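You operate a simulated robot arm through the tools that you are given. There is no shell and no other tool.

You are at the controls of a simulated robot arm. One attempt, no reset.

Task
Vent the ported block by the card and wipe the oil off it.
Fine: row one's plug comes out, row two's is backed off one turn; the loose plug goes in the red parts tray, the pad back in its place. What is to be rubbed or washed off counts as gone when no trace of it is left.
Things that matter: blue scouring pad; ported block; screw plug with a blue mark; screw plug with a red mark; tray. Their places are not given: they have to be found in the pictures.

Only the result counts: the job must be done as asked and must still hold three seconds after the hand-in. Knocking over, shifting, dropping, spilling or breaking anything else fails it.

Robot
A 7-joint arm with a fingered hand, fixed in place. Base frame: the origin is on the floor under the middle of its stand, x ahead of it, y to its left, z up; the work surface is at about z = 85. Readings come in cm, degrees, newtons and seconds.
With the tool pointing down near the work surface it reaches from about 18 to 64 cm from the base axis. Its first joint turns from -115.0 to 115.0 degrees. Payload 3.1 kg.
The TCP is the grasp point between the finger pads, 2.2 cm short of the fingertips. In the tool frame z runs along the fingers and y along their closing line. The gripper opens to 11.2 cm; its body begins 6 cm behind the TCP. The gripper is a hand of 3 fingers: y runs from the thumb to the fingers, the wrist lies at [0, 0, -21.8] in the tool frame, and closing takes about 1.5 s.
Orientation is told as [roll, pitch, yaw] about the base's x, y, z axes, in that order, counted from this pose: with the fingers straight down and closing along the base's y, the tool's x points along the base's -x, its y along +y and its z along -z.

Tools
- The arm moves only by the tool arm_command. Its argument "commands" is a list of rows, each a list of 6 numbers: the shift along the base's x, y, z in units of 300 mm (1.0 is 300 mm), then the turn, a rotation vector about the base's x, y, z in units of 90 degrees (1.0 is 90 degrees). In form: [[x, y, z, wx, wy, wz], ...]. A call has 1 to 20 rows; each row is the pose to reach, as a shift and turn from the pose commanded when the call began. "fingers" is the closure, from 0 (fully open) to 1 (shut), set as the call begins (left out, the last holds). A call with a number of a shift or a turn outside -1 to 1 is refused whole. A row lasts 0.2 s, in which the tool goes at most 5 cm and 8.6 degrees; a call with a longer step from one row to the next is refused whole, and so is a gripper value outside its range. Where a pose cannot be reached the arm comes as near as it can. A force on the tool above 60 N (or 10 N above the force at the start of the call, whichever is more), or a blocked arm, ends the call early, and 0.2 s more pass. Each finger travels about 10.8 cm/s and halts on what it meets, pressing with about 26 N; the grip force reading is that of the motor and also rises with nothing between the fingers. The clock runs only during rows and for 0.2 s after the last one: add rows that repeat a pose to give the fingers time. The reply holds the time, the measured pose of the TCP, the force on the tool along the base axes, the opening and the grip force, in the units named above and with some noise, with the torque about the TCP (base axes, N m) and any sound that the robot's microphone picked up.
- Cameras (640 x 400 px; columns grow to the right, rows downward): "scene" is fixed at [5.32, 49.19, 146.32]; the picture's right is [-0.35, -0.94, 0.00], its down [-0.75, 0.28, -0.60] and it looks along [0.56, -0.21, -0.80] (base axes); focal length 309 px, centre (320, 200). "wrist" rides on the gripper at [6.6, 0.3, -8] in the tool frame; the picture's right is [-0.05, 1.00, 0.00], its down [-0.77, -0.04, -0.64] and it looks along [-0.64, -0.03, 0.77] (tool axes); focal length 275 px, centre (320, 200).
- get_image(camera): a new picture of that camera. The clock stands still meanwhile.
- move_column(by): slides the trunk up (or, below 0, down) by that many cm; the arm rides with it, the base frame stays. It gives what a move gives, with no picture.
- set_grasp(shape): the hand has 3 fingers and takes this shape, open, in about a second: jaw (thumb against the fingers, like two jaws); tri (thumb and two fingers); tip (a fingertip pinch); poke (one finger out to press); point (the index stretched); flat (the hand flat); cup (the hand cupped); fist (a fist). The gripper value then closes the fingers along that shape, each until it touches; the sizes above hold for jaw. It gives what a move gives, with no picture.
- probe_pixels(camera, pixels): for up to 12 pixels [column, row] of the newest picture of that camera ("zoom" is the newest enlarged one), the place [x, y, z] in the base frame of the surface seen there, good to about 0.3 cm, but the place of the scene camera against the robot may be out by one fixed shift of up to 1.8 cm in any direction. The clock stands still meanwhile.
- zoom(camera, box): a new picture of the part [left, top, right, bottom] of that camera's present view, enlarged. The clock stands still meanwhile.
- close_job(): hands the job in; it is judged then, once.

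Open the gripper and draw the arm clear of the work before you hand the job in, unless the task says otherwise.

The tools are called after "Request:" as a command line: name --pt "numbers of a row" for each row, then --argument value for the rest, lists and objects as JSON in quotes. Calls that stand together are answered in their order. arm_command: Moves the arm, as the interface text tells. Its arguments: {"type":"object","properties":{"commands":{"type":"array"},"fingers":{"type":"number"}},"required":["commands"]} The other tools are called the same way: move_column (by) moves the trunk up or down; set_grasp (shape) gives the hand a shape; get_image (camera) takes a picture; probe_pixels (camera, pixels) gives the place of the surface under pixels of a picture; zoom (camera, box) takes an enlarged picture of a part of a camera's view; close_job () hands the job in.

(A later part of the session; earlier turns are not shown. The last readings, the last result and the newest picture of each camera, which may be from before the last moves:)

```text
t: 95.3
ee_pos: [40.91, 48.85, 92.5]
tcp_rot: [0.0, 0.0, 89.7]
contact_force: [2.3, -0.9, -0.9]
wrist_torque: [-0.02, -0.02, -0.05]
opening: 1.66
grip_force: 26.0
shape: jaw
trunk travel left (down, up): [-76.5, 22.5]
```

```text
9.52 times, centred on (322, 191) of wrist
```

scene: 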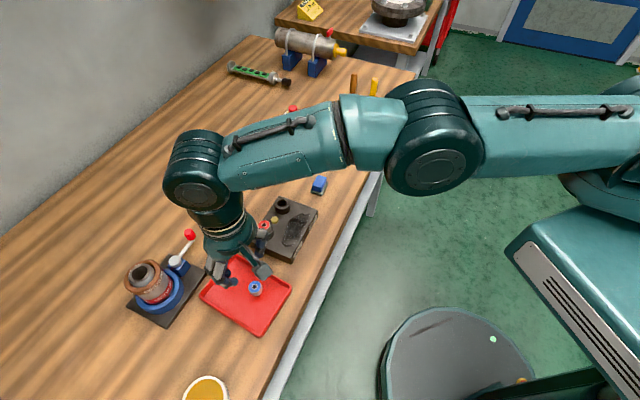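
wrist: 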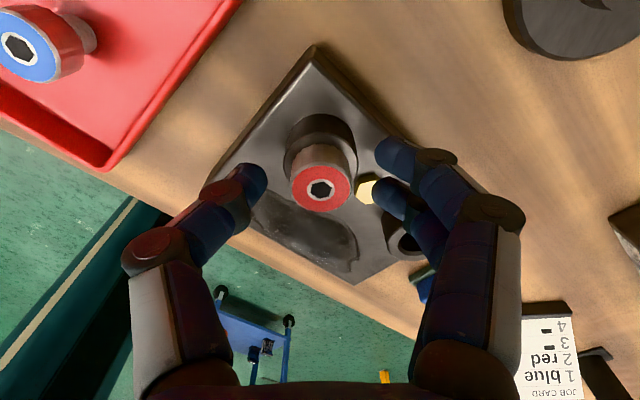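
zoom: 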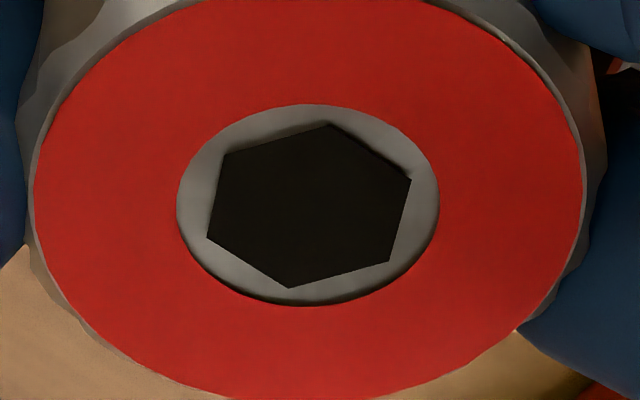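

179.6° turned with no slip. I release, lift 3 cm, rewind 180° and come back for the second half turn.

Request:
arm_command --pt "0 0 0 0 0 0" --pt "0 0 0 0 0 0" --pt "0 0 0 0 0 0" --pt "0 0 0.03 0 0 0" --pt "0 0 0.07 0 0 0" --pt "0 0 0.1 0 0 0" --pt "0 0 0.1 0 0 0" --fingers 0.6

Request:
arm_command --pt "0 0 0 0 0 -0.09" --pt "0 0 0 0 0 -0.18" --pt "0 0 0 0 0 -0.27" --pt "0 0 0 0 0 -0.36" --pt "0 0 0 0 0 -0.45" --pt "0 0 0 0 0 -0.54" --pt "0 0 0 0 0 -0.63" --pt "0 0 0 0 0 -0.72" --pt "0 0 0 0 0 -0.81" --pt "0 0 0 0 0 -0.9" --pt "0 0 0 0 0 -0.99"

Request:
arm_command --pt "0 0 0 0 0 -0.09" --pt "0 0 0 0 0 -0.18" --pt "0 0 0 0 0 -0.27" --pt "0 0 0 0 0 -0.36" --pt "0 0 0 0 0 -0.45" --pt "0 0 0 0 0 -0.54" --pt "0 0 0 0 0 -0.63" --pt "0 0 0 0 0 -0.72" --pt "0 0 0 0 0 -0.81" --pt "0 0 0 0 0 -0.9" --pt "0 0 0 0 0 -0.99" --pt "0 0 0 0 0 -1.0" --pt "0 0 0 0 0 -1.0"

Request:
get_image --camera "wrist"

Request:
zoom --camera "wrist" --box '[260, 80, 380, 200]'

```text
t: 96.9
ee_pos: [40.69, 49.0, 95.41]
tcp_rot: [0.0, 0.0, 89.7]
contact_force: [1.0, 0.3, -0.1]
wrist_torque: [-0.03, 0.0, 0.04]
opening: 4.43
grip_force: 0.0
shape: jaw
trunk travel left (down, up): [-76.5, 22.5]
```

```text
t: 99.3
ee_pos: [40.89, 48.88, 95.31]
tcp_rot: [-0.1, 0.0, 0.5]
contact_force: [-0.3, 0.6, -0.3]
wrist_torque: [-0.03, -0.01, 0.0]
opening: 4.42
grip_force: 0.0
shape: jaw
trunk travel left (down, up): [-76.5, 22.5]
```

```text
t: 102.1
ee_pos: [40.78, 48.82, 95.46]
tcp_rot: [0.1, 0.0, -89.5]
contact_force: [-0.6, 0.5, -0.5]
wrist_torque: [-0.02, -0.03, -0.03]
opening: 4.42
grip_force: 0.1
shape: jaw
trunk travel left (down, up): [-76.5, 22.5]
```

```text
taken
```

wrist: 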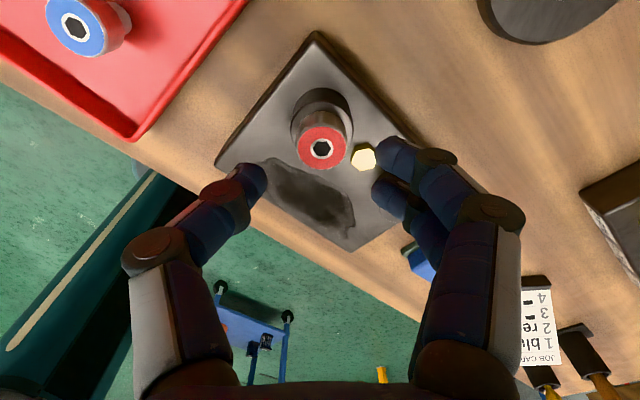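

```text
3.33 times, centred on (320, 140) of wrist
```

zoom: 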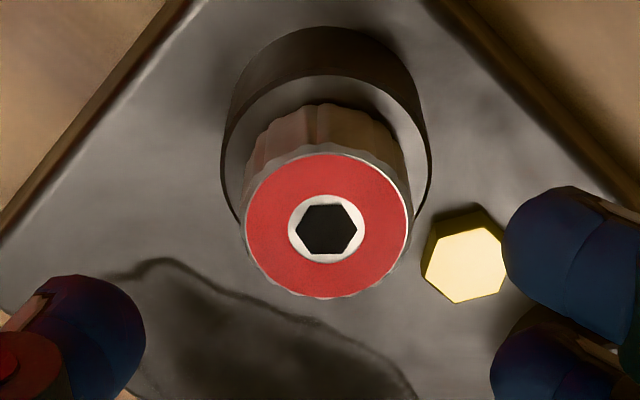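

The hex now looks flat-topped, so I check its orientation more tightly before regripping (to be sure the release didn't turn it).

Request:
zoom --camera "wrist" --box '[300, 128, 345, 170]'

Request:
zoom --camera "scene" --box '[250, 210, 280, 240]'

```text
9.52 times, centred on (322, 149) of wrist
```

zoom: 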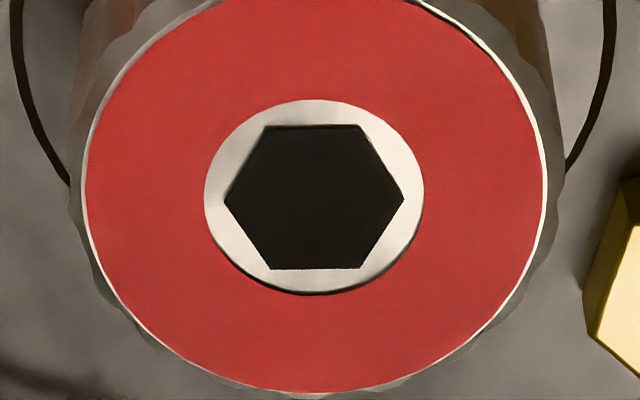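

```text
13.33 times, centred on (265, 225) of scene
```

zoom: 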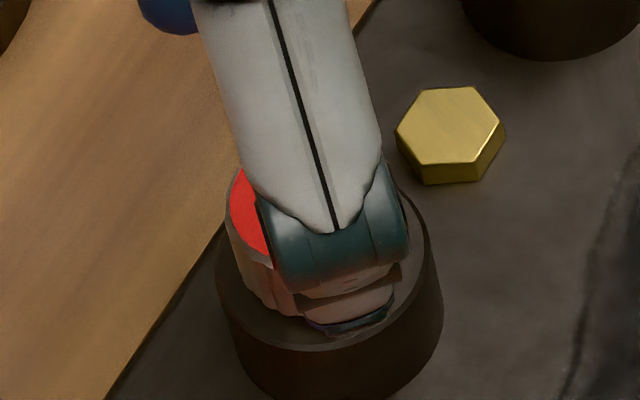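

Now the hex is exactly flat-topped (offset ≈0°), whereas in-hand it was ≈20°, so releasing seems to have turned the plug back ~19°. I'll regrip, watching the hex at each step.

Request:
arm_command --pt "0.001 0.0015 -0.03 0 0 0" --pt "0.001 0.0015 -0.06 0 0 0" --pt "0.001 0.0015 -0.085 0 0 0" --pt "0.001 0.0015 -0.0983 0 0 0" --pt "0.001 0.0015 -0.0983 0 0 0"

Request:
zoom --camera "wrist" --box '[300, 170, 345, 212]'

Request:
arm_command --pt "0 0 0 0 0 0" --pt "0 0 0 0 0 0" --pt "0 0 0 0 0 0" --pt "0 0 0 0 0 0" --pt "0 0 0 0 0 0" --fingers 1.0

Request:
zoom --camera "wrist" --box '[300, 170, 345, 212]'

```text
t: 103.3
ee_pos: [40.92, 48.94, 92.28]
tcp_rot: [0.0, 0.1, -89.4]
contact_force: [0.7, -0.2, -0.1]
wrist_torque: [-0.01, -0.03, 0.02]
opening: 4.41
grip_force: 0.1
shape: jaw
trunk travel left (down, up): [-76.5, 22.5]
```

```text
9.52 times, centred on (322, 191) of wrist
```

zoom: 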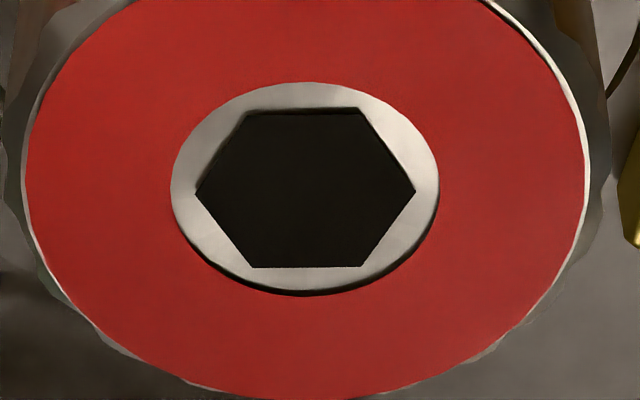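

```text
t: 104.5
ee_pos: [40.91, 48.99, 92.32]
tcp_rot: [0.0, 0.0, -89.4]
contact_force: [-1.2, 0.6, 0.1]
wrist_torque: [0.0, 0.0, 0.01]
opening: 1.68
grip_force: 26.1
shape: jaw
trunk travel left (down, up): [-76.5, 22.5]
```

```text
9.52 times, centred on (322, 191) of wrist
```

zoom: 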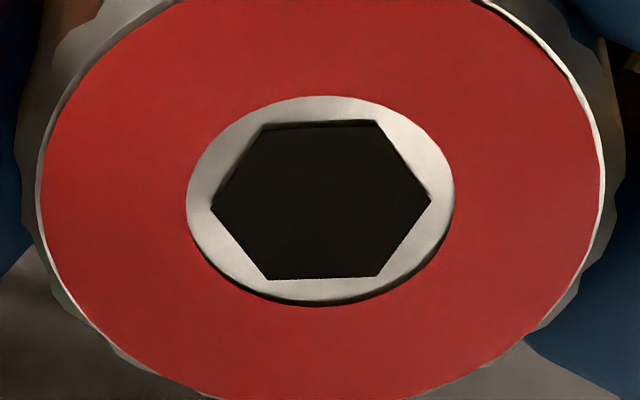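

Gripping only shifts the hex ~2°. I turn 89° and then will release in small steps with pictures to see what the release does.

Request:
arm_command --pt "0 0 0.0002 0 0 0.09" --pt "0 0 0.0004 0 0 0.18" --pt "0 0 0.0007 0 0 0.27" --pt "0 0 0.0009 0 0 0.36" --pt "0 0 0.0011 0 0 0.45" --pt "0 0 0.0013 0 0 0.54" --pt "0 0 0.0015 0 0 0.63" --pt "0 0 0.0018 0 0 0.72" --pt "0 0 0.002 0 0 0.81" --pt "0 0 0.0022 0 0 0.9" --pt "0 0 0.0024 0 0 0.99" --pt "0 0 0.0024 0 0 0.99"

Request:
zoom --camera "wrist" --box '[300, 170, 345, 212]'

Request:
arm_command --pt "0 0 0 0 0 0" --pt "0 0 0 0 0 0" --fingers 0.82

Request:
zoom --camera "wrist" --box '[300, 170, 345, 212]'

```text
t: 107.1
ee_pos: [40.86, 48.94, 92.53]
tcp_rot: [-0.1, 0.0, -0.2]
contact_force: [-0.5, -3.9, -7.3]
wrist_torque: [-0.03, 0.03, -0.04]
opening: 1.65
grip_force: 25.9
shape: jaw
trunk travel left (down, up): [-76.5, 22.5]
```

```text
9.52 times, centred on (322, 191) of wrist
```

zoom: 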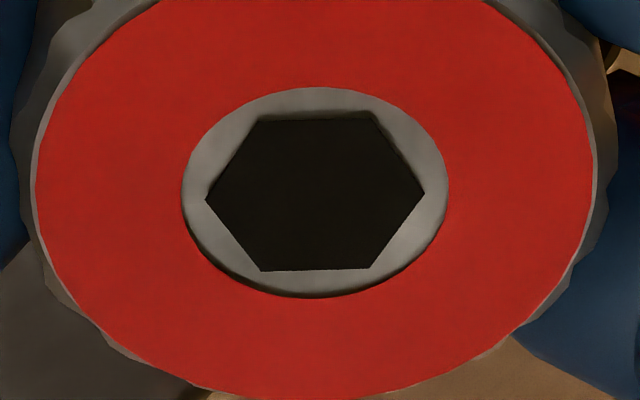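

```text
t: 107.7
ee_pos: [40.85, 48.95, 92.64]
tcp_rot: [0.0, 0.0, -0.3]
contact_force: [-0.5, -0.7, 0.7]
wrist_torque: [0.01, -0.01, -0.03]
opening: 2.03
grip_force: 0.1
shape: jaw
trunk travel left (down, up): [-76.5, 22.5]
```

```text
9.52 times, centred on (322, 191) of wrist
```

zoom: 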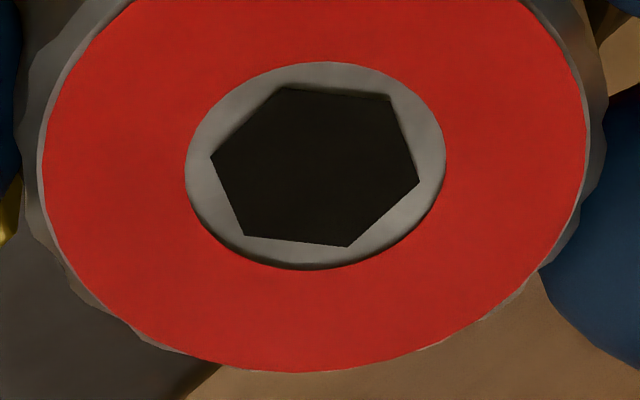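

Releasing turned the plug ~11° clockwise and the hand sprang up slightly (there was a −7 N upward pull stored). I open fully, look, wait a second, and look again to see whether it creeps.

Request:
arm_command --pt "0 0 0 0 0 0" --pt "0 0 0 0 0 0" --fingers 0.6

Request:
zoom --camera "wrist" --box '[300, 170, 345, 212]'

Request:
arm_command --pt "0 0 0 0 0 0" --pt "0 0 0 0 0 0" --pt "0 0 0 0 0 0" --pt "0 0 0 0 0 0" --pt "0 0 0 0 0 0" --pt "0 0 0 0 0 0" --pt "0 0 0 0 0 0" --pt "0 0 0 0 0 0"

Request:
zoom --camera "wrist" --box '[300, 170, 345, 212]'

```text
t: 108.3
ee_pos: [40.85, 48.9, 92.53]
tcp_rot: [0.0, 0.0, -0.2]
contact_force: [-0.9, 0.6, -0.6]
wrist_torque: [0.01, 0.01, 0.01]
opening: 4.45
grip_force: 0.0
shape: jaw
trunk travel left (down, up): [-76.5, 22.5]
```

```text
9.52 times, centred on (322, 191) of wrist
```

zoom: 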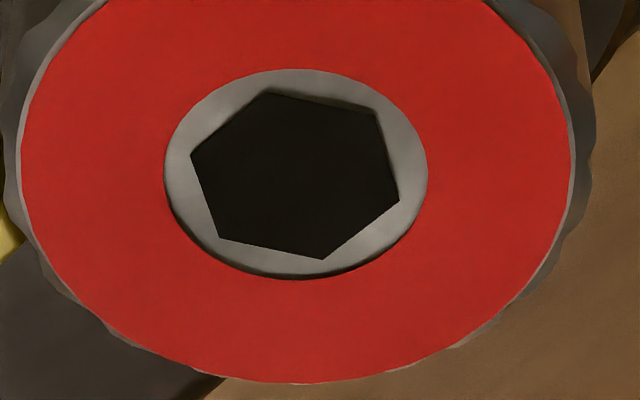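

```text
t: 110.1
ee_pos: [40.96, 48.93, 92.61]
tcp_rot: [0.0, 0.0, -0.3]
contact_force: [-0.4, -0.5, 0.6]
wrist_torque: [0.0, 0.02, 0.0]
opening: 4.43
grip_force: 0.0
shape: jaw
trunk travel left (down, up): [-76.5, 22.5]
```

```text
9.52 times, centred on (322, 191) of wrist
```

zoom: 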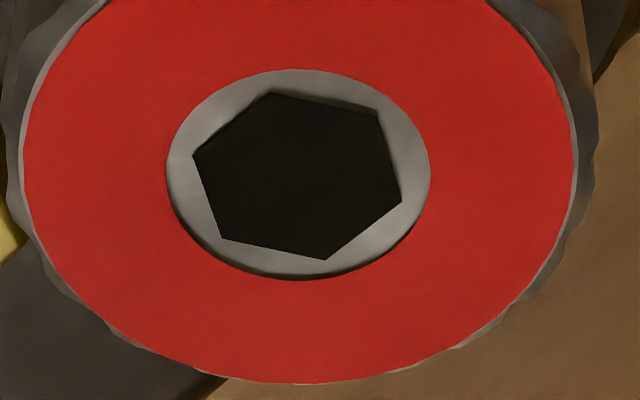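

No creep: the plug is stable, but each opening drags it back ~16° (hex offset −16° now). By hex bookkeeping the total is ≈236°, leaving ≈124°. I lift a little, rewind 45° and regrip.

Request:
arm_command --pt "0 0 0.04 0 0 0" --pt "0 0 0.08 0 0 0" --pt "0 0 0.08 0 0 -0.09" --pt "0 0 0.08 0 0 -0.18" --pt "0 0 0.08 0 0 -0.27" --pt "0 0 0.08 0 0 -0.36" --pt "0 0 0.08 0 0 -0.45" --pt "0 0 0.08 0 0 -0.5" --pt "0 0 0.04 0 0 -0.5" --pt "0 0 0.01 0 0 -0.5" --pt "0 0 -0.002 0 0 -0.5" --pt "0 0 -0.002 0 0 -0.5"

Request:
zoom --camera "wrist" --box '[300, 170, 345, 212]'

Request:
get_image --camera "wrist"

```text
t: 112.7
ee_pos: [40.93, 49.14, 92.42]
tcp_rot: [-0.1, 0.0, -45.3]
contact_force: [0.4, -0.6, -0.2]
wrist_torque: [0.01, -0.01, 0.02]
opening: 4.44
grip_force: 0.0
shape: jaw
trunk travel left (down, up): [-76.5, 22.5]
```

```text
9.52 times, centred on (322, 191) of wrist
```

zoom: 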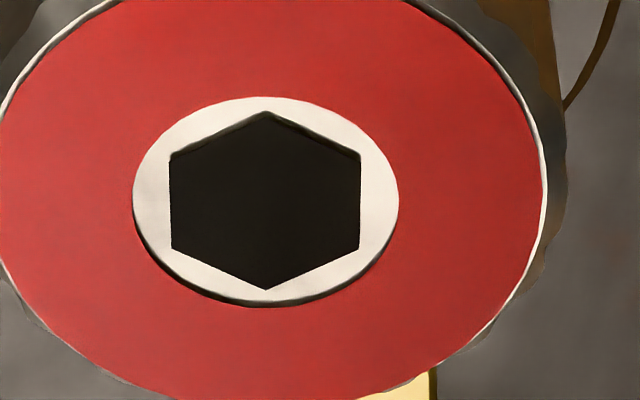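

```text
taken
```

wrist: 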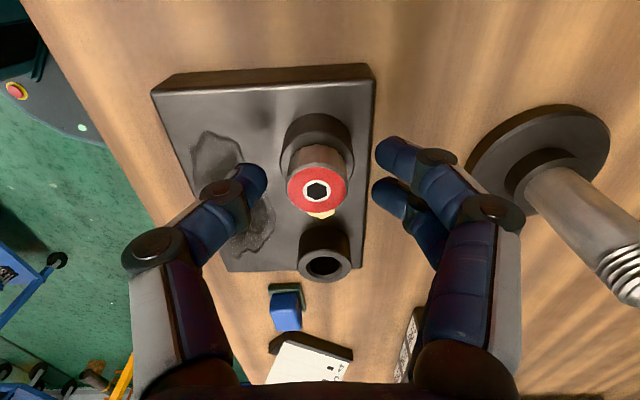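

Hex is exactly pointy-topped here (base angle ≈14.5° mod 60), confirming ≈236° total. Plug sits 0.18 cm off-centre, so I shift and grip.

Request:
arm_command --pt "-0.004 -0.004 0 0 0 0" --pt "-0.004 -0.004 0 0 0 0"

Request:
arm_command --pt "0 0 0 0 0 0" --pt "0 0 0 0 0 0" --pt "0 0 0 0 0 0" --pt "0 0 0 0 0 0" --pt "0 0 0 0 0 0" --fingers 1.0

Request:
zoom --camera "wrist" --box '[300, 170, 345, 212]'

```text
t: 113.3
ee_pos: [40.77, 48.98, 92.34]
tcp_rot: [0.1, 0.0, -45.3]
contact_force: [0.2, 0.2, 0.9]
wrist_torque: [0.02, -0.01, 0.01]
opening: 4.42
grip_force: 0.2
shape: jaw
trunk travel left (down, up): [-76.5, 22.5]
```

```text
t: 114.5
ee_pos: [40.73, 48.77, 92.3]
tcp_rot: [0.0, -0.1, -45.3]
contact_force: [-0.1, 0.3, 0.1]
wrist_torque: [0.0, -0.01, 0.01]
opening: 1.69
grip_force: 26.1
shape: jaw
trunk travel left (down, up): [-76.5, 22.5]
```

```text
9.52 times, centred on (322, 191) of wrist
```

zoom: 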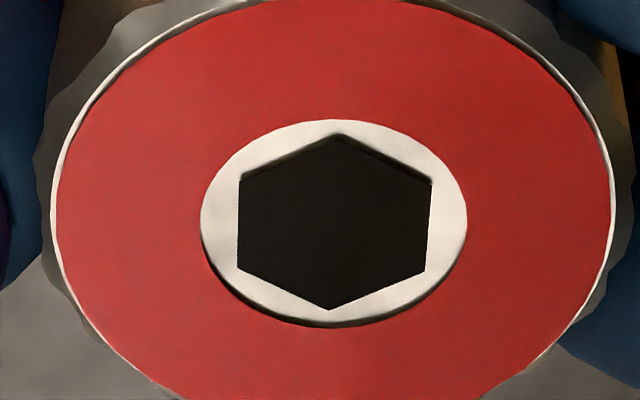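

Post-grip total ≈235°. Expecting a ~17° drag-back on release, I turn 142° in two calls.

Request:
arm_command --pt "0 0 0.0002 0 0 0.09" --pt "0 0 0.0004 0 0 0.18" --pt "0 0 0.0006 0 0 0.27" --pt "0 0 0.0008 0 0 0.36" --pt "0 0 0.001 0 0 0.45" --pt "0 0 0.0011 0 0 0.54" --pt "0 0 0.0012 0 0 0.63" --pt "0 0 0.0014 0 0 0.72" --pt "0 0 0.0016 0 0 0.81" --pt "0 0 0.0018 0 0 0.9" --pt "0 0 0.002 0 0 0.99" --pt "0 0 0.002 0 0 0.99"

Request:
zoom --camera "wrist" --box '[300, 170, 345, 212]'

```text
t: 117.1
ee_pos: [40.86, 48.78, 92.52]
tcp_rot: [0.0, -0.1, 43.8]
contact_force: [0.2, -2.8, -1.1]
wrist_torque: [-0.05, 0.02, -0.05]
opening: 1.67
grip_force: 26.2
shape: jaw
trunk travel left (down, up): [-76.5, 22.5]
```

```text
9.52 times, centred on (322, 191) of wrist
```

zoom: 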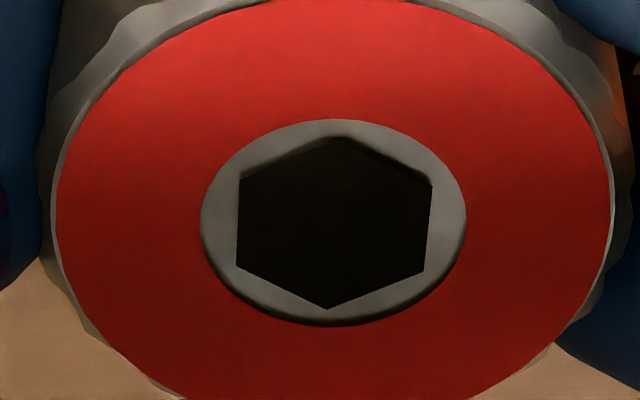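

Turning cleanly (yaw now 43.8°). The remaining 53°.

Request:
arm_command --pt "0 0 0.0002 0 0 0.09" --pt "0 0 0.0004 0 0 0.18" --pt "0 0 0.0006 0 0 0.27" --pt "0 0 0.0008 0 0 0.36" --pt "0 0 0.001 0 0 0.45" --pt "0 0 0.0011 0 0 0.54" --pt "0 0 0.0012 0 0 0.588" --pt "0 0 0.0012 0 0 0.588"

Request:
zoom --camera "wrist" --box '[300, 170, 345, 212]'

Request:
arm_command --pt "0 0 0 0 0 0" --pt "0 0 0 0 0 0" --pt "0 0 0 0 0 0" --fingers 0.6

Request:
zoom --camera "wrist" --box '[300, 170, 345, 212]'

```text
t: 118.9
ee_pos: [40.91, 48.83, 92.53]
tcp_rot: [0.1, 0.0, 96.6]
contact_force: [8.1, -1.5, -2.8]
wrist_torque: [0.0, -0.18, -0.07]
opening: 1.64
grip_force: 26.2
shape: jaw
trunk travel left (down, up): [-76.5, 22.5]
```

```text
9.52 times, centred on (322, 191) of wrist
```

zoom: 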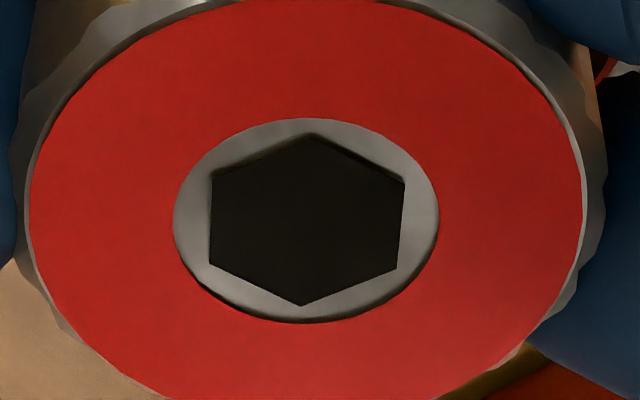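

```text
t: 119.7
ee_pos: [40.69, 48.87, 92.71]
tcp_rot: [0.1, 0.0, 96.7]
contact_force: [-0.7, -0.6, -0.6]
wrist_torque: [0.0, -0.02, 0.01]
opening: 4.4
grip_force: 0.0
shape: jaw
trunk travel left (down, up): [-76.5, 22.5]
```

```text
9.52 times, centred on (322, 191) of wrist
```

zoom: 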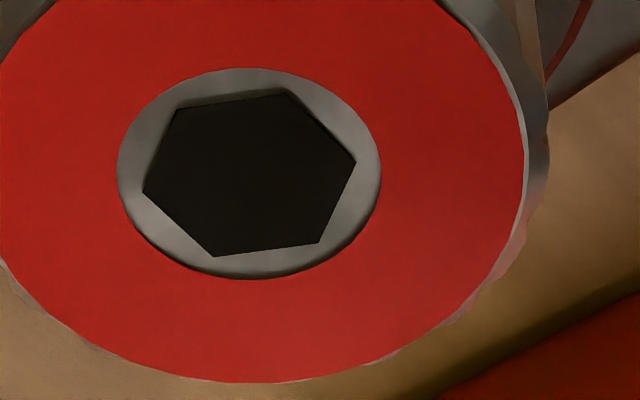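

After release the hex offset is 9.5° at yaw 96.7°, i.e. base angle ≈16° vs ≈18° initially: total ≈358°, one turn. I lift away from the red plug and rewind the wrist.

Request:
arm_command --pt "0 0 0.03 0 0 0" --pt "0 0 0.07 0 0 0" --pt "0 0 0.12 0 0 0" --pt "0 0 0.17 0 0 0" --pt "0 0 0.22 0 0 0" --pt "0 0 0.22 0 0 0"

Request:
arm_command --pt "0 0 0 0 0 -0.09" --pt "0 0 0 0 0 -0.18" --pt "0 0 0 0 0 -0.27" --pt "0 0 0 0 0 -0.36" --pt "0 0 0 0 0 -0.45" --pt "0 0 0 0 0 -0.54" --pt "0 0 0 0 0 -0.63" --pt "0 0 0 0 0 -0.72" --pt "0 0 0 0 0 -0.81" --pt "0 0 0 0 0 -0.9" --pt "0 0 0 0 0 -0.99"

Request:
arm_command --pt "-0.02 -0.02 0 0 0 -0.09" --pt "-0.04 -0.04 0 0 0 -0.18" --pt "-0.06 -0.06 0 0 0 -0.27" --pt "-0.08 -0.08 0 0 0 -0.36" --pt "-0.1 -0.1 0 0 0 -0.45" --pt "-0.1 -0.1 0 0 0 -0.54" --pt "-0.1 -0.1 0 0 0 -0.63" --pt "-0.1 -0.1 0 0 0 -0.72" --pt "-0.1 -0.1 0 0 0 -0.81" --pt "-0.1 -0.1 0 0 0 -0.9" --pt "-0.1 -0.1 0 0 0 -0.99"

Request:
get_image --camera "wrist"

Request:
get_image --camera "scene"

```text
t: 121.1
ee_pos: [40.7, 48.9, 99.28]
tcp_rot: [0.0, 0.0, 96.7]
contact_force: [-0.4, 0.2, 0.6]
wrist_torque: [0.0, 0.0, 0.0]
opening: 4.44
grip_force: 0.1
shape: jaw
trunk travel left (down, up): [-76.5, 22.5]
```

```text
t: 123.5
ee_pos: [40.83, 48.8, 99.29]
tcp_rot: [0.0, 0.0, 7.5]
contact_force: [-0.5, -0.2, -0.5]
wrist_torque: [0.0, 0.0, 0.03]
opening: 4.42
grip_force: 0.1
shape: jaw
trunk travel left (down, up): [-76.5, 22.5]
```

```text
t: 125.9
ee_pos: [37.8, 45.85, 99.08]
tcp_rot: [0.1, 0.0, -81.6]
contact_force: [0.1, 0.0, -0.5]
wrist_torque: [0.0, 0.01, 0.01]
opening: 4.4
grip_force: 0.1
shape: jaw
trunk travel left (down, up): [-76.5, 22.5]
```

```text
taken
```

wrist: 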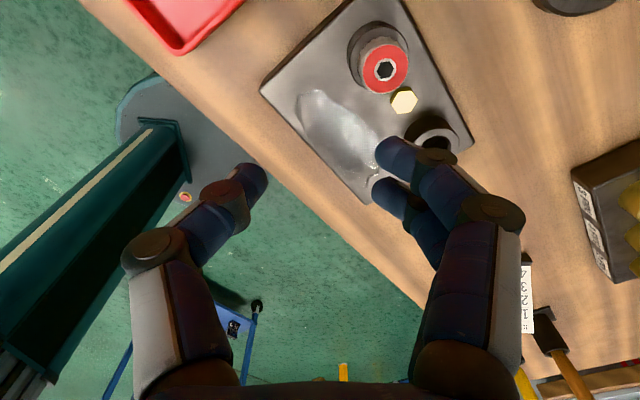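

```text
taken
```

scene: 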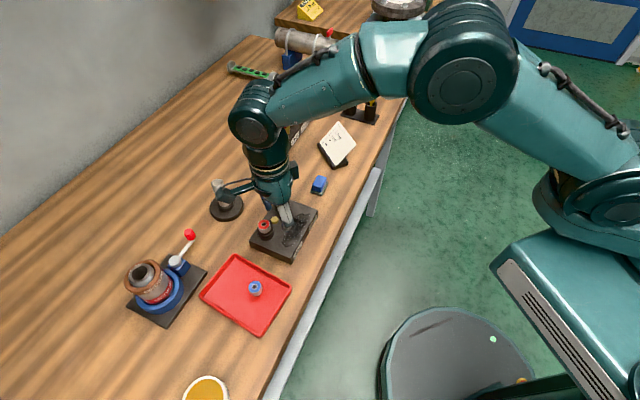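

Now toward the pad. I first move part way, to (46,36.5,99) with yaw −42°, to view the pad and card from closer.

Request:
arm_command --pt "0.03 -0.035 0.01 0 0 0.07" --pt "0.07 -0.08 0.02 0 0 0.15" --pt "0.11 -0.125 0.02 0 0 0.23" --pt "0.15 -0.17 0.02 0 0 0.31" --pt "0.19 -0.215 0.02 0 0 0.38" --pt "0.23 -0.26 0.02 0 0 0.44" --pt "0.27 -0.31 0.02 0 0 0.44" --pt "0.27 -0.31 0.02 0 0 0.44"

Request:
get_image --camera "wrist"

Request:
zoom --camera "scene" --box '[280, 120, 380, 220]'

```text
t: 127.7
ee_pos: [45.77, 36.49, 99.9]
tcp_rot: [0.0, -0.1, -41.9]
contact_force: [-0.1, -0.3, -0.2]
wrist_torque: [-0.03, 0.03, 0.03]
opening: 4.44
grip_force: 0.0
shape: jaw
trunk travel left (down, up): [-76.5, 22.5]
```

```text
taken
```

wrist: 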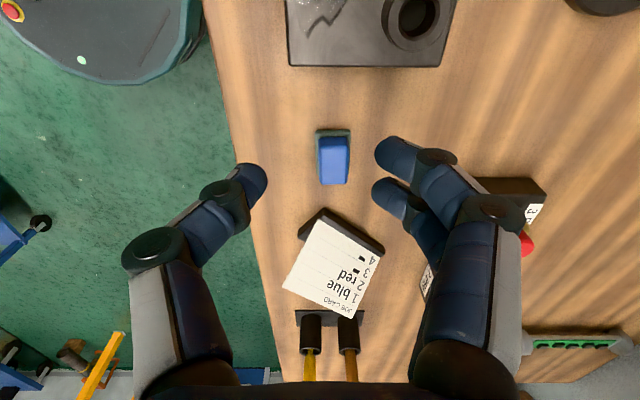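

```text
4.00 times, centred on (330, 170) of scene
```

zoom: 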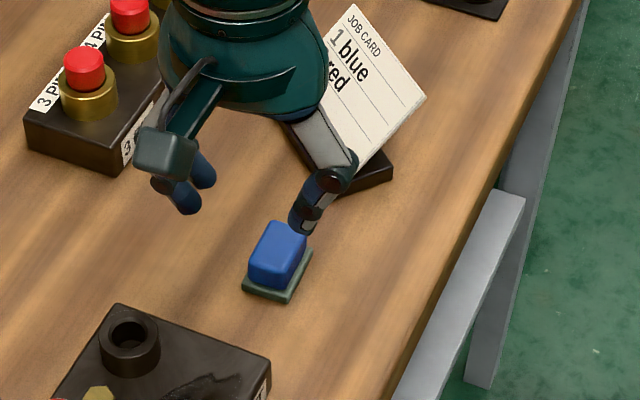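

The pad is aligned with the hand at this yaw (edges vertical at (333,158)). Zoom and probe the pad and the card's nearest parts.

Request:
zoom --camera "wrist" --box '[290, 110, 380, 200]'

Request:
probe_pixels --camera "wrist" --pixels '[[322, 158], [334, 158], [346, 158], [334, 143], [334, 172], [334, 182], [334, 131], [320, 135], [348, 133], [305, 230], [380, 255], [325, 210]]'

Request:
probe_pixels --camera "wrist" --pixels '[[332, 225], [285, 287], [352, 315], [382, 250], [300, 238], [318, 148], [349, 148], [319, 180], [348, 180]]'

```text
4.44 times, centred on (335, 155) of wrist
```

zoom: 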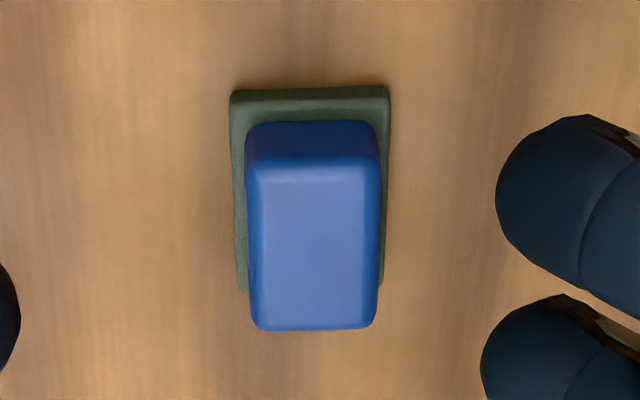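

```text
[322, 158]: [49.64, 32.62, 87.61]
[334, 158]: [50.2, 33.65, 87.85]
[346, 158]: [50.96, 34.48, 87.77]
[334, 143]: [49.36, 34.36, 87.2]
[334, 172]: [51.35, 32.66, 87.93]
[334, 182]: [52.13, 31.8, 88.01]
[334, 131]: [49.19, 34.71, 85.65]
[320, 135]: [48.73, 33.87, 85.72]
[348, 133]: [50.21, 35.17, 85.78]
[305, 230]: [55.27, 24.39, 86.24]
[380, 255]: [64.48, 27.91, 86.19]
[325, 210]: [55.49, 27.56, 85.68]
```

```text
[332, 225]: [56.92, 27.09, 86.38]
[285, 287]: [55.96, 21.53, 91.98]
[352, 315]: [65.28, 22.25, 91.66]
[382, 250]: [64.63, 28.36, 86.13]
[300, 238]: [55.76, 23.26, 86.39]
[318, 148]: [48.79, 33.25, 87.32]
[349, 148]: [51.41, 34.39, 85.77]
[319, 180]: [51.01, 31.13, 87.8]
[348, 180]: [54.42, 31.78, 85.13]
```

Pad handle is ≈2.5 cm wide, centre ≈ (50.95,33.0), top z≈87.9, foam top z≈85.75; the card is ≥5 cm away. I move above it at z≈93 and check.

Request:
arm_command --pt "0.045 -0.03 -0.03 0 0 0" --pt "0.09 -0.06 -0.07 0 0 0" --pt "0.135 -0.09 -0.11 0 0 0" --pt "0.1727 -0.1163 -0.16 0 0 0" --pt "0.1727 -0.1163 -0.2 0 0 0" --pt "0.1727 -0.1163 -0.233 0 0 0" --pt "0.1727 -0.1163 -0.233 0 0 0"

Request:
get_image --camera "wrist"

Request:
zoom --camera "wrist" --box '[260, 100, 380, 220]'

```text
t: 129.3
ee_pos: [50.84, 32.61, 92.56]
tcp_rot: [0.1, 0.1, -41.9]
contact_force: [-0.9, -0.2, -0.4]
wrist_torque: [-0.01, 0.02, 0.01]
opening: 4.45
grip_force: 0.1
shape: jaw
trunk travel left (down, up): [-76.5, 22.5]
```

```text
taken
```

wrist: 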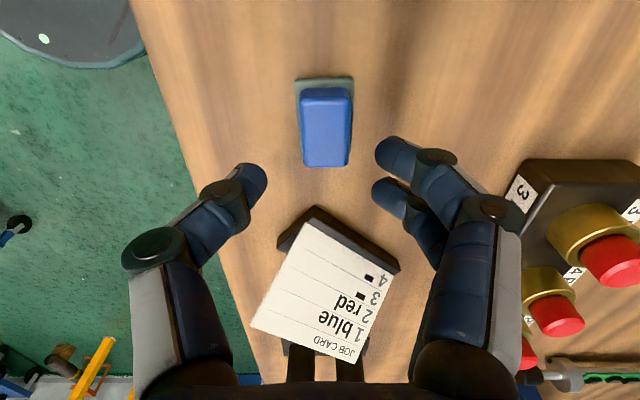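

```text
3.33 times, centred on (320, 160) of wrist
```

zoom: 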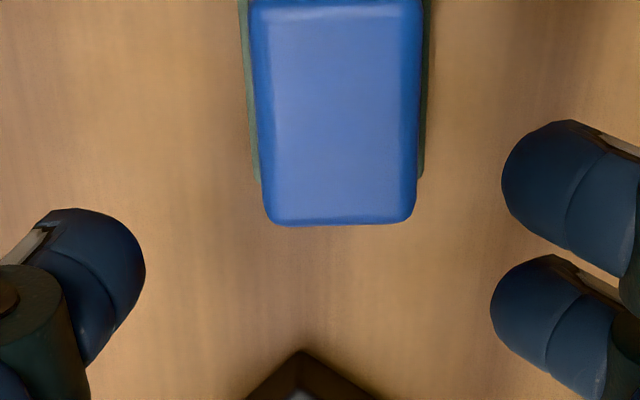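

Pad centre is (+0.37,+0.32) cm in tool axes from the TCP, so I shift y by ~+0.46 cm and lower to z≈88.3.

Request:
arm_command --pt "-0.002 0.0155 -0.02 0 0 0" --pt "-0.002 0.0155 -0.05 0 0 0" --pt "-0.002 0.0155 -0.08 0 0 0" --pt "-0.002 0.0155 -0.11 0 0 0" --pt "-0.002 0.0155 -0.13 0 0 0" --pt "-0.002 0.0155 -0.1417 0 0 0" --pt "-0.002 0.0155 -0.1417 0 0 0"

Request:
get_image --camera "wrist"

Request:
zoom --camera "scene" --box '[270, 120, 370, 220]'

```text
t: 130.9
ee_pos: [50.87, 33.6, 88.65]
tcp_rot: [0.0, 0.0, -41.8]
contact_force: [0.3, -0.4, -0.4]
wrist_torque: [0.02, -0.02, -0.01]
opening: 4.4
grip_force: 0.1
shape: jaw
trunk travel left (down, up): [-76.5, 22.5]
```

```text
taken
```

wrist: 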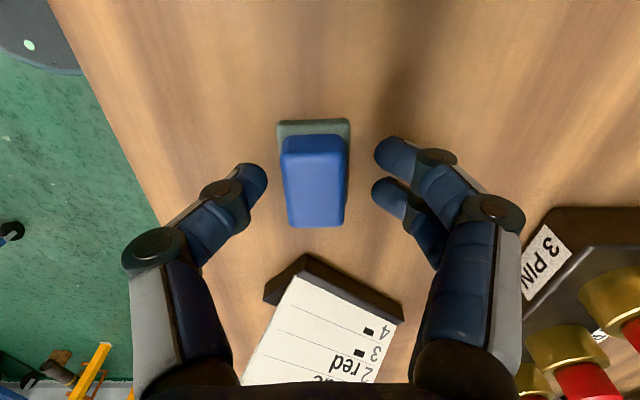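

```text
4.00 times, centred on (320, 170) of scene
```

zoom: 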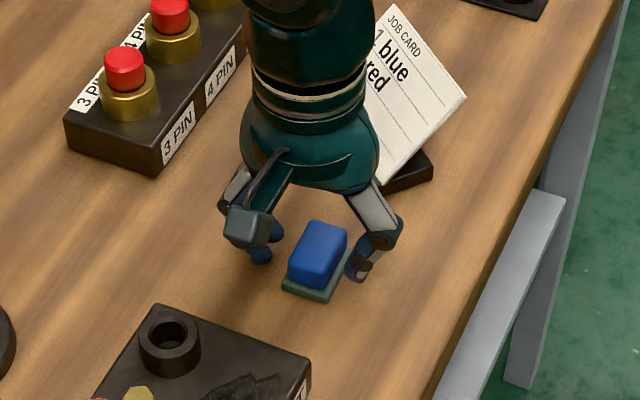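

Nearly centred; shift y −0.2 cm and down 0.35 cm, then close on the handle.

Request:
arm_command --pt "-0.001 -0.0075 -0.006 0 0 0" --pt "-0.001 -0.0075 -0.0117 0 0 0" --pt "-0.001 -0.0075 -0.0117 0 0 0" --pt "-0.001 -0.0075 -0.0117 0 0 0"

Request:
arm_command --pt "0 0 0 0 0 0" --pt "0 0 0 0 0 0" --pt "0 0 0 0 0 0" --pt "0 0 0 0 0 0" --pt "0 0 0 0 0 0" --fingers 1.0

Request:
get_image --camera "wrist"

Request:
zoom --camera "scene" --box '[270, 120, 370, 220]'

```text
t: 131.9
ee_pos: [50.94, 33.24, 88.04]
tcp_rot: [0.0, 0.0, -42.0]
contact_force: [0.0, -0.1, -0.1]
wrist_torque: [0.01, -0.01, 0.01]
opening: 4.45
grip_force: 0.0
shape: jaw
trunk travel left (down, up): [-76.5, 22.5]
```

```text
t: 133.1
ee_pos: [50.87, 33.21, 88.06]
tcp_rot: [0.0, 0.1, -41.8]
contact_force: [0.1, 0.5, 0.3]
wrist_torque: [0.0, 0.04, -0.02]
opening: 2.63
grip_force: 26.3
shape: jaw
trunk travel left (down, up): [-76.5, 22.5]
```

```text
taken
```

wrist: 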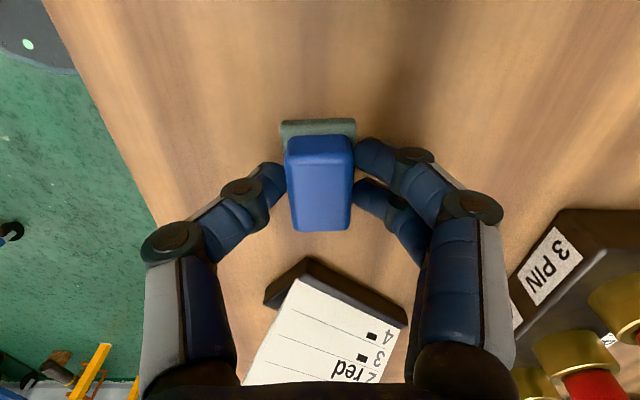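

```text
4.00 times, centred on (320, 170) of scene
```

zoom: 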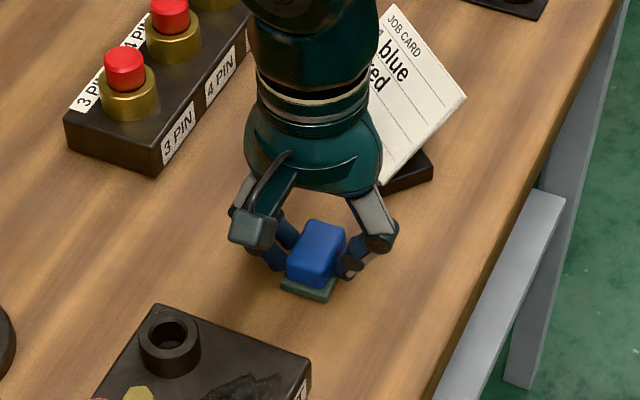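

Gripped at (50.9,33.2,88.05), yaw −41.9°, which I'll remember as the pad's home. I lift it straight up ~9 cm.

Request:
arm_command --pt "0 0 0.02 0 0 0" --pt "0 0 0.05 0 0 0" --pt "0 0 0.1 0 0 0" --pt "0 0 0.16 0 0 0" --pt "0 0 0.22 0 0 0" --pt "0 0 0.28 0 0 0" --pt "0 0 0.3 0 0 0" --pt "0 0 0.3 0 0 0"

Request:
get_image --camera "wrist"

```text
t: 134.9
ee_pos: [51.02, 33.22, 97.27]
tcp_rot: [0.0, 0.0, -41.9]
contact_force: [-0.2, -0.1, -0.4]
wrist_torque: [0.0, -0.01, 0.04]
opening: 2.65
grip_force: 25.7
shape: jaw
trunk travel left (down, up): [-76.5, 22.5]
```

```text
taken
```

wrist: 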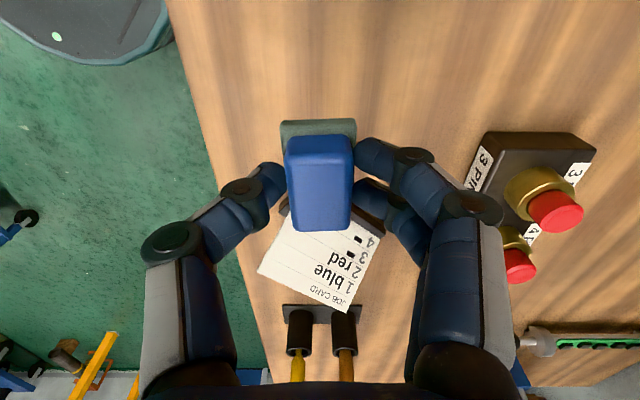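

Pad is held. I carry it over the block at z≈97 while turning 87.5° so its long side lies across the stain (fingers clear of the collars).

Request:
arm_command --pt "-0.038 0.0325 0 0 0 0.09" --pt "-0.075 0.065 0 0 0 0.18" --pt "-0.113 0.0975 0 0 0 0.27" --pt "-0.15 0.13 0 0 0 0.36" --pt "-0.19 0.163 0 0 0 0.45" --pt "-0.226 0.195 0 0 0 0.54" --pt "-0.264 0.228 0 0 0 0.63" --pt "-0.3 0.26 0 0 0 0.72" --pt "-0.34 0.293 0 0 0 0.81" --pt "-0.377 0.325 0 0 0 0.9" --pt "-0.415 0.358 0 0 0 0.972" --pt "-0.415 0.358 0 0 0 0.972"

Request:
get_image --camera "wrist"

Request:
zoom --camera "scene" --box '[230, 140, 350, 260]'

```text
t: 137.5
ee_pos: [38.54, 43.97, 97.11]
tcp_rot: [0.0, 0.0, 45.6]
contact_force: [0.6, -0.3, -0.5]
wrist_torque: [0.0, 0.03, -0.02]
opening: 2.63
grip_force: 26.8
shape: jaw
trunk travel left (down, up): [-76.5, 22.5]
```

```text
taken
```

wrist: 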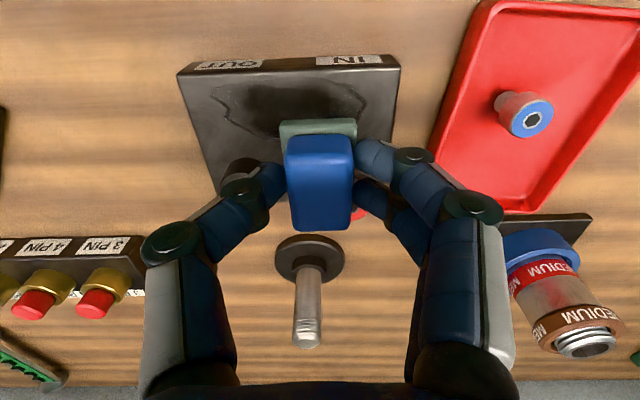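

```text
3.33 times, centred on (290, 200) of scene
```

zoom: 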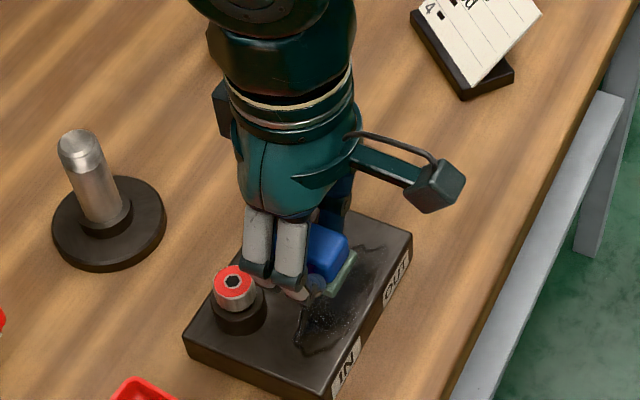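

I probe the stain outline and block edges in this view to plan the strokes.

Request:
zoom --camera "wrist" --box '[170, 40, 410, 190]'

Request:
probe_pixels --camera "wrist" --pixels '[[182, 80], [398, 70], [290, 76], [213, 93], [366, 98], [345, 84], [240, 88], [228, 118], [250, 130], [355, 118], [270, 137], [395, 138]]'

```text
2.67 times, centred on (290, 115) of wrist
```

zoom: 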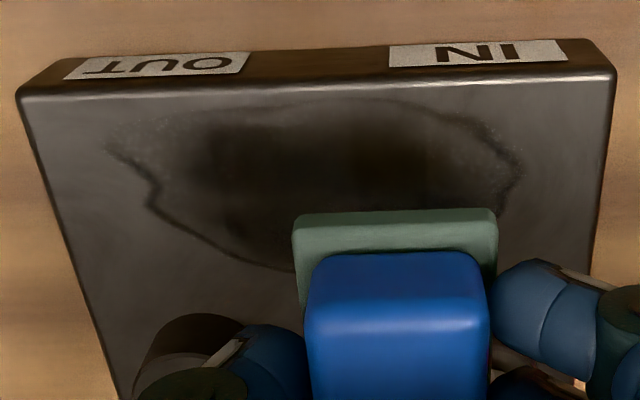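

```text
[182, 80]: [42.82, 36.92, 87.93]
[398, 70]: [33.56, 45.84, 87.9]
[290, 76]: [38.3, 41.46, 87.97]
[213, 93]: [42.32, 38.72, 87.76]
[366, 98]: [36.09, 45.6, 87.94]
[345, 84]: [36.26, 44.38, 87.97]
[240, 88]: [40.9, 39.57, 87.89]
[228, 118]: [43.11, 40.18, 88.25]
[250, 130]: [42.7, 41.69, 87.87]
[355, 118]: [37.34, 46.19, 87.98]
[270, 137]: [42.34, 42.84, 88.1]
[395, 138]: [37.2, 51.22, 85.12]
```

Stain spans about u 1.9–11.4 and v 0.2–4.7 cm on the block. I move over the IN end start point (36.25,46.3) and lower to z≈91.8, just above contact.

Request:
arm_command --pt "-0.038 0.039 0 0 0 0" --pt "-0.0763 0.0777 -0.04 0 0 0" --pt "-0.0763 0.0777 -0.09 0 0 0" --pt "-0.0763 0.0777 -0.13 0 0 0" --pt "-0.0763 0.0777 -0.16 0 0 0" --pt "-0.0763 0.0777 -0.178 0 0 0" --pt "-0.0763 0.0777 -0.178 0 0 0"

Request:
zoom --camera "scene" --box '[230, 170, 330, 270]'

Request:
get_image --camera "wrist"

```text
t: 139.1
ee_pos: [36.24, 46.42, 91.76]
tcp_rot: [0.0, 0.0, 45.6]
contact_force: [0.2, 0.2, -0.7]
wrist_torque: [0.01, 0.0, 0.01]
opening: 2.63
grip_force: 25.9
shape: jaw
trunk travel left (down, up): [-76.5, 22.5]
```

```text
4.00 times, centred on (280, 220) of scene
```

zoom: 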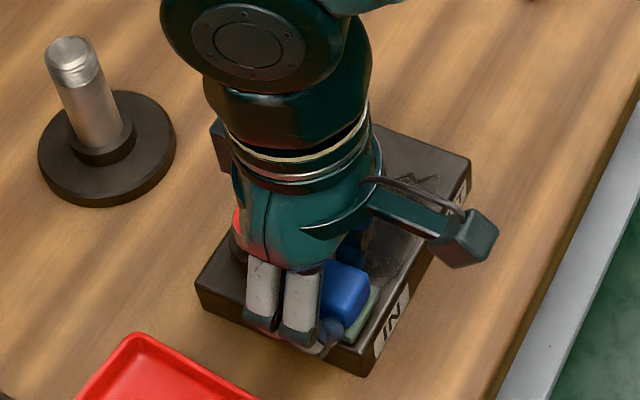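

```text
taken
```

wrist: 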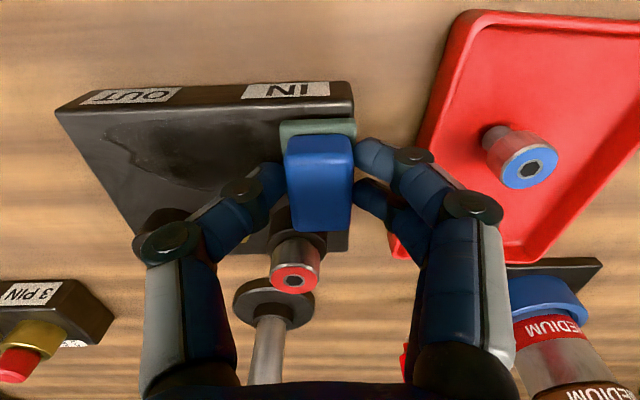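

Pad is over the IN end. I descend ~0.5 cm gently to look for contact.

Request:
arm_command --pt "0 0 -0.004 0 0 0" --pt "0 0 -0.008 0 0 0" --pt "0 0 -0.012 0 0 0" --pt "0 0 -0.016 0 0 0" --pt "0 0 -0.016 0 0 0"

```text
t: 140.3
ee_pos: [36.23, 46.41, 91.53]
tcp_rot: [0.0, 0.0, 45.6]
contact_force: [0.1, 0.1, -0.4]
wrist_torque: [0.01, 0.03, 0.0]
opening: 2.63
grip_force: 26.0
shape: jaw
trunk travel left (down, up): [-76.5, 22.5]
```

No contact yet (z≈91.4). Another 0.3 cm in small steps.

Request:
arm_command --pt "0 0 -0.003 0 0 0" --pt "0 0 -0.006 0 0 0" --pt "0 0 -0.01 0 0 0" --pt "0 0 -0.01 0 0 0"

```text
t: 141.3
ee_pos: [36.22, 46.31, 91.12]
tcp_rot: [0.0, 0.0, 45.6]
contact_force: [-0.3, -0.5, 0.5]
wrist_torque: [0.02, -0.01, 0.02]
opening: 2.6
grip_force: 25.7
shape: jaw
trunk travel left (down, up): [-76.5, 22.5]
```

Still free at z≈91.1. Another 0.15 cm.

Request:
arm_command --pt "0 0 -0.002 0 0 0" --pt "0 0 -0.005 0 0 0" --pt "0 0 -0.005 0 0 0"

```text
t: 142.1
ee_pos: [36.2, 46.23, 91.08]
tcp_rot: [0.0, 0.0, 45.6]
contact_force: [1.3, 1.4, 9.5]
wrist_torque: [0.0, -0.03, 0.03]
opening: 2.67
grip_force: 26.1
shape: jaw
trunk travel left (down, up): [-76.5, 22.5]
```

Contact at Fz≈9.5 N. I wipe along the stain to the OUT end and back in lane A.

Request:
arm_command --pt "0.0235 -0.0227 0 0 0 0" --pt "0.047 -0.0453 0 0 0 0" --pt "0.0705 -0.068 0 0 0 0" --pt "0.094 -0.0907 0 0 0 0" --pt "0.1175 -0.1133 0 0 0 0" --pt "0.141 -0.136 0 0 0 0" --pt "0.1645 -0.1587 0 0 0 0" --pt "0.188 -0.1813 0 0 0 0" --pt "0.2115 -0.204 0 0 0 0" --pt "0.235 -0.2267 0 0 0 0" --pt "0.2115 -0.204 0 0 0 0" --pt "0.188 -0.1813 0 0 0 0" --pt "0.1645 -0.1587 0 0 0 0" --pt "0.141 -0.136 0 0 0 0" --pt "0.1175 -0.1133 0 0 0 0" --pt "0.094 -0.0907 0 0 0 0" --pt "0.0705 -0.068 0 0 0 0" --pt "0.047 -0.0453 0 0 0 0" --pt "0.0235 -0.0227 0 0 0 0" --pt "0 0 0 0 0 0"

Request:
get_image --camera "wrist"

Request:
zoom --camera "scene" --box '[230, 170, 330, 270]'

```text
t: 146.3
ee_pos: [36.1, 46.25, 91.01]
tcp_rot: [0.0, 0.0, 45.5]
contact_force: [1.4, -1.7, 7.3]
wrist_torque: [-0.01, 0.0, 0.0]
opening: 2.74
grip_force: 26.2
shape: jaw
trunk travel left (down, up): [-76.5, 22.5]
```

```text
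taken
```

wrist: 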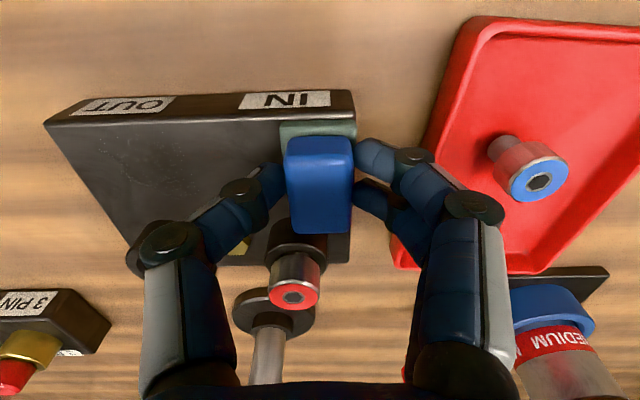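

```text
4.00 times, centred on (280, 220) of scene
```

zoom: 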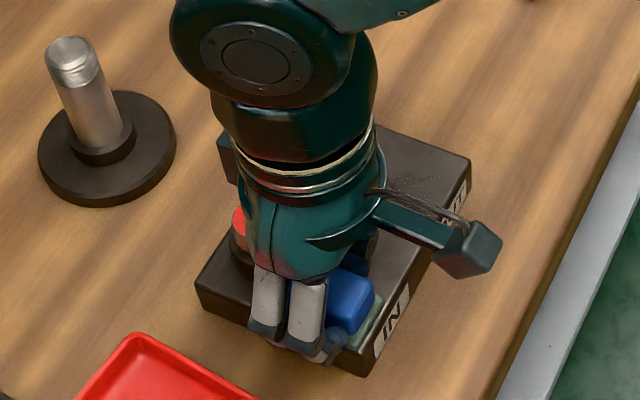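

Most of the stain is gone after one lane; the block hasn't moved. Zoom in for residue.

Request:
zoom --camera "wrist" --box '[50, 90, 290, 240]'

Request:
zoom --camera "scene" --box '[290, 195, 330, 235]'

```text
2.67 times, centred on (170, 165) of wrist
```

zoom: 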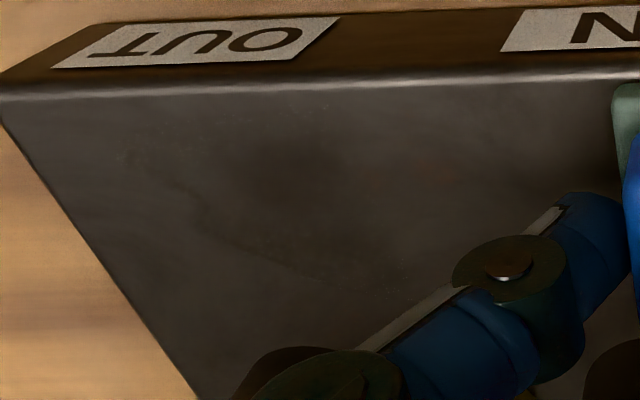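

```text
10.00 times, centred on (310, 215) of scene
```

zoom: 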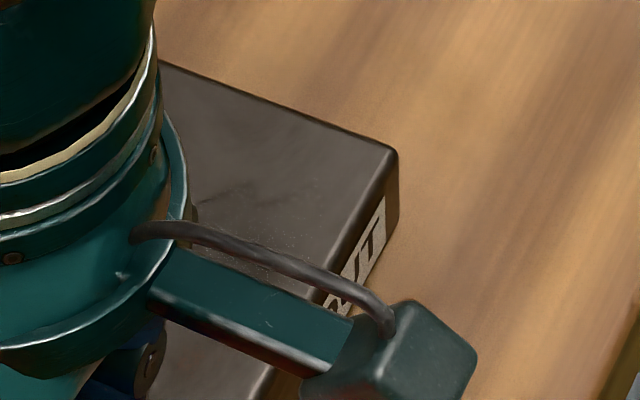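

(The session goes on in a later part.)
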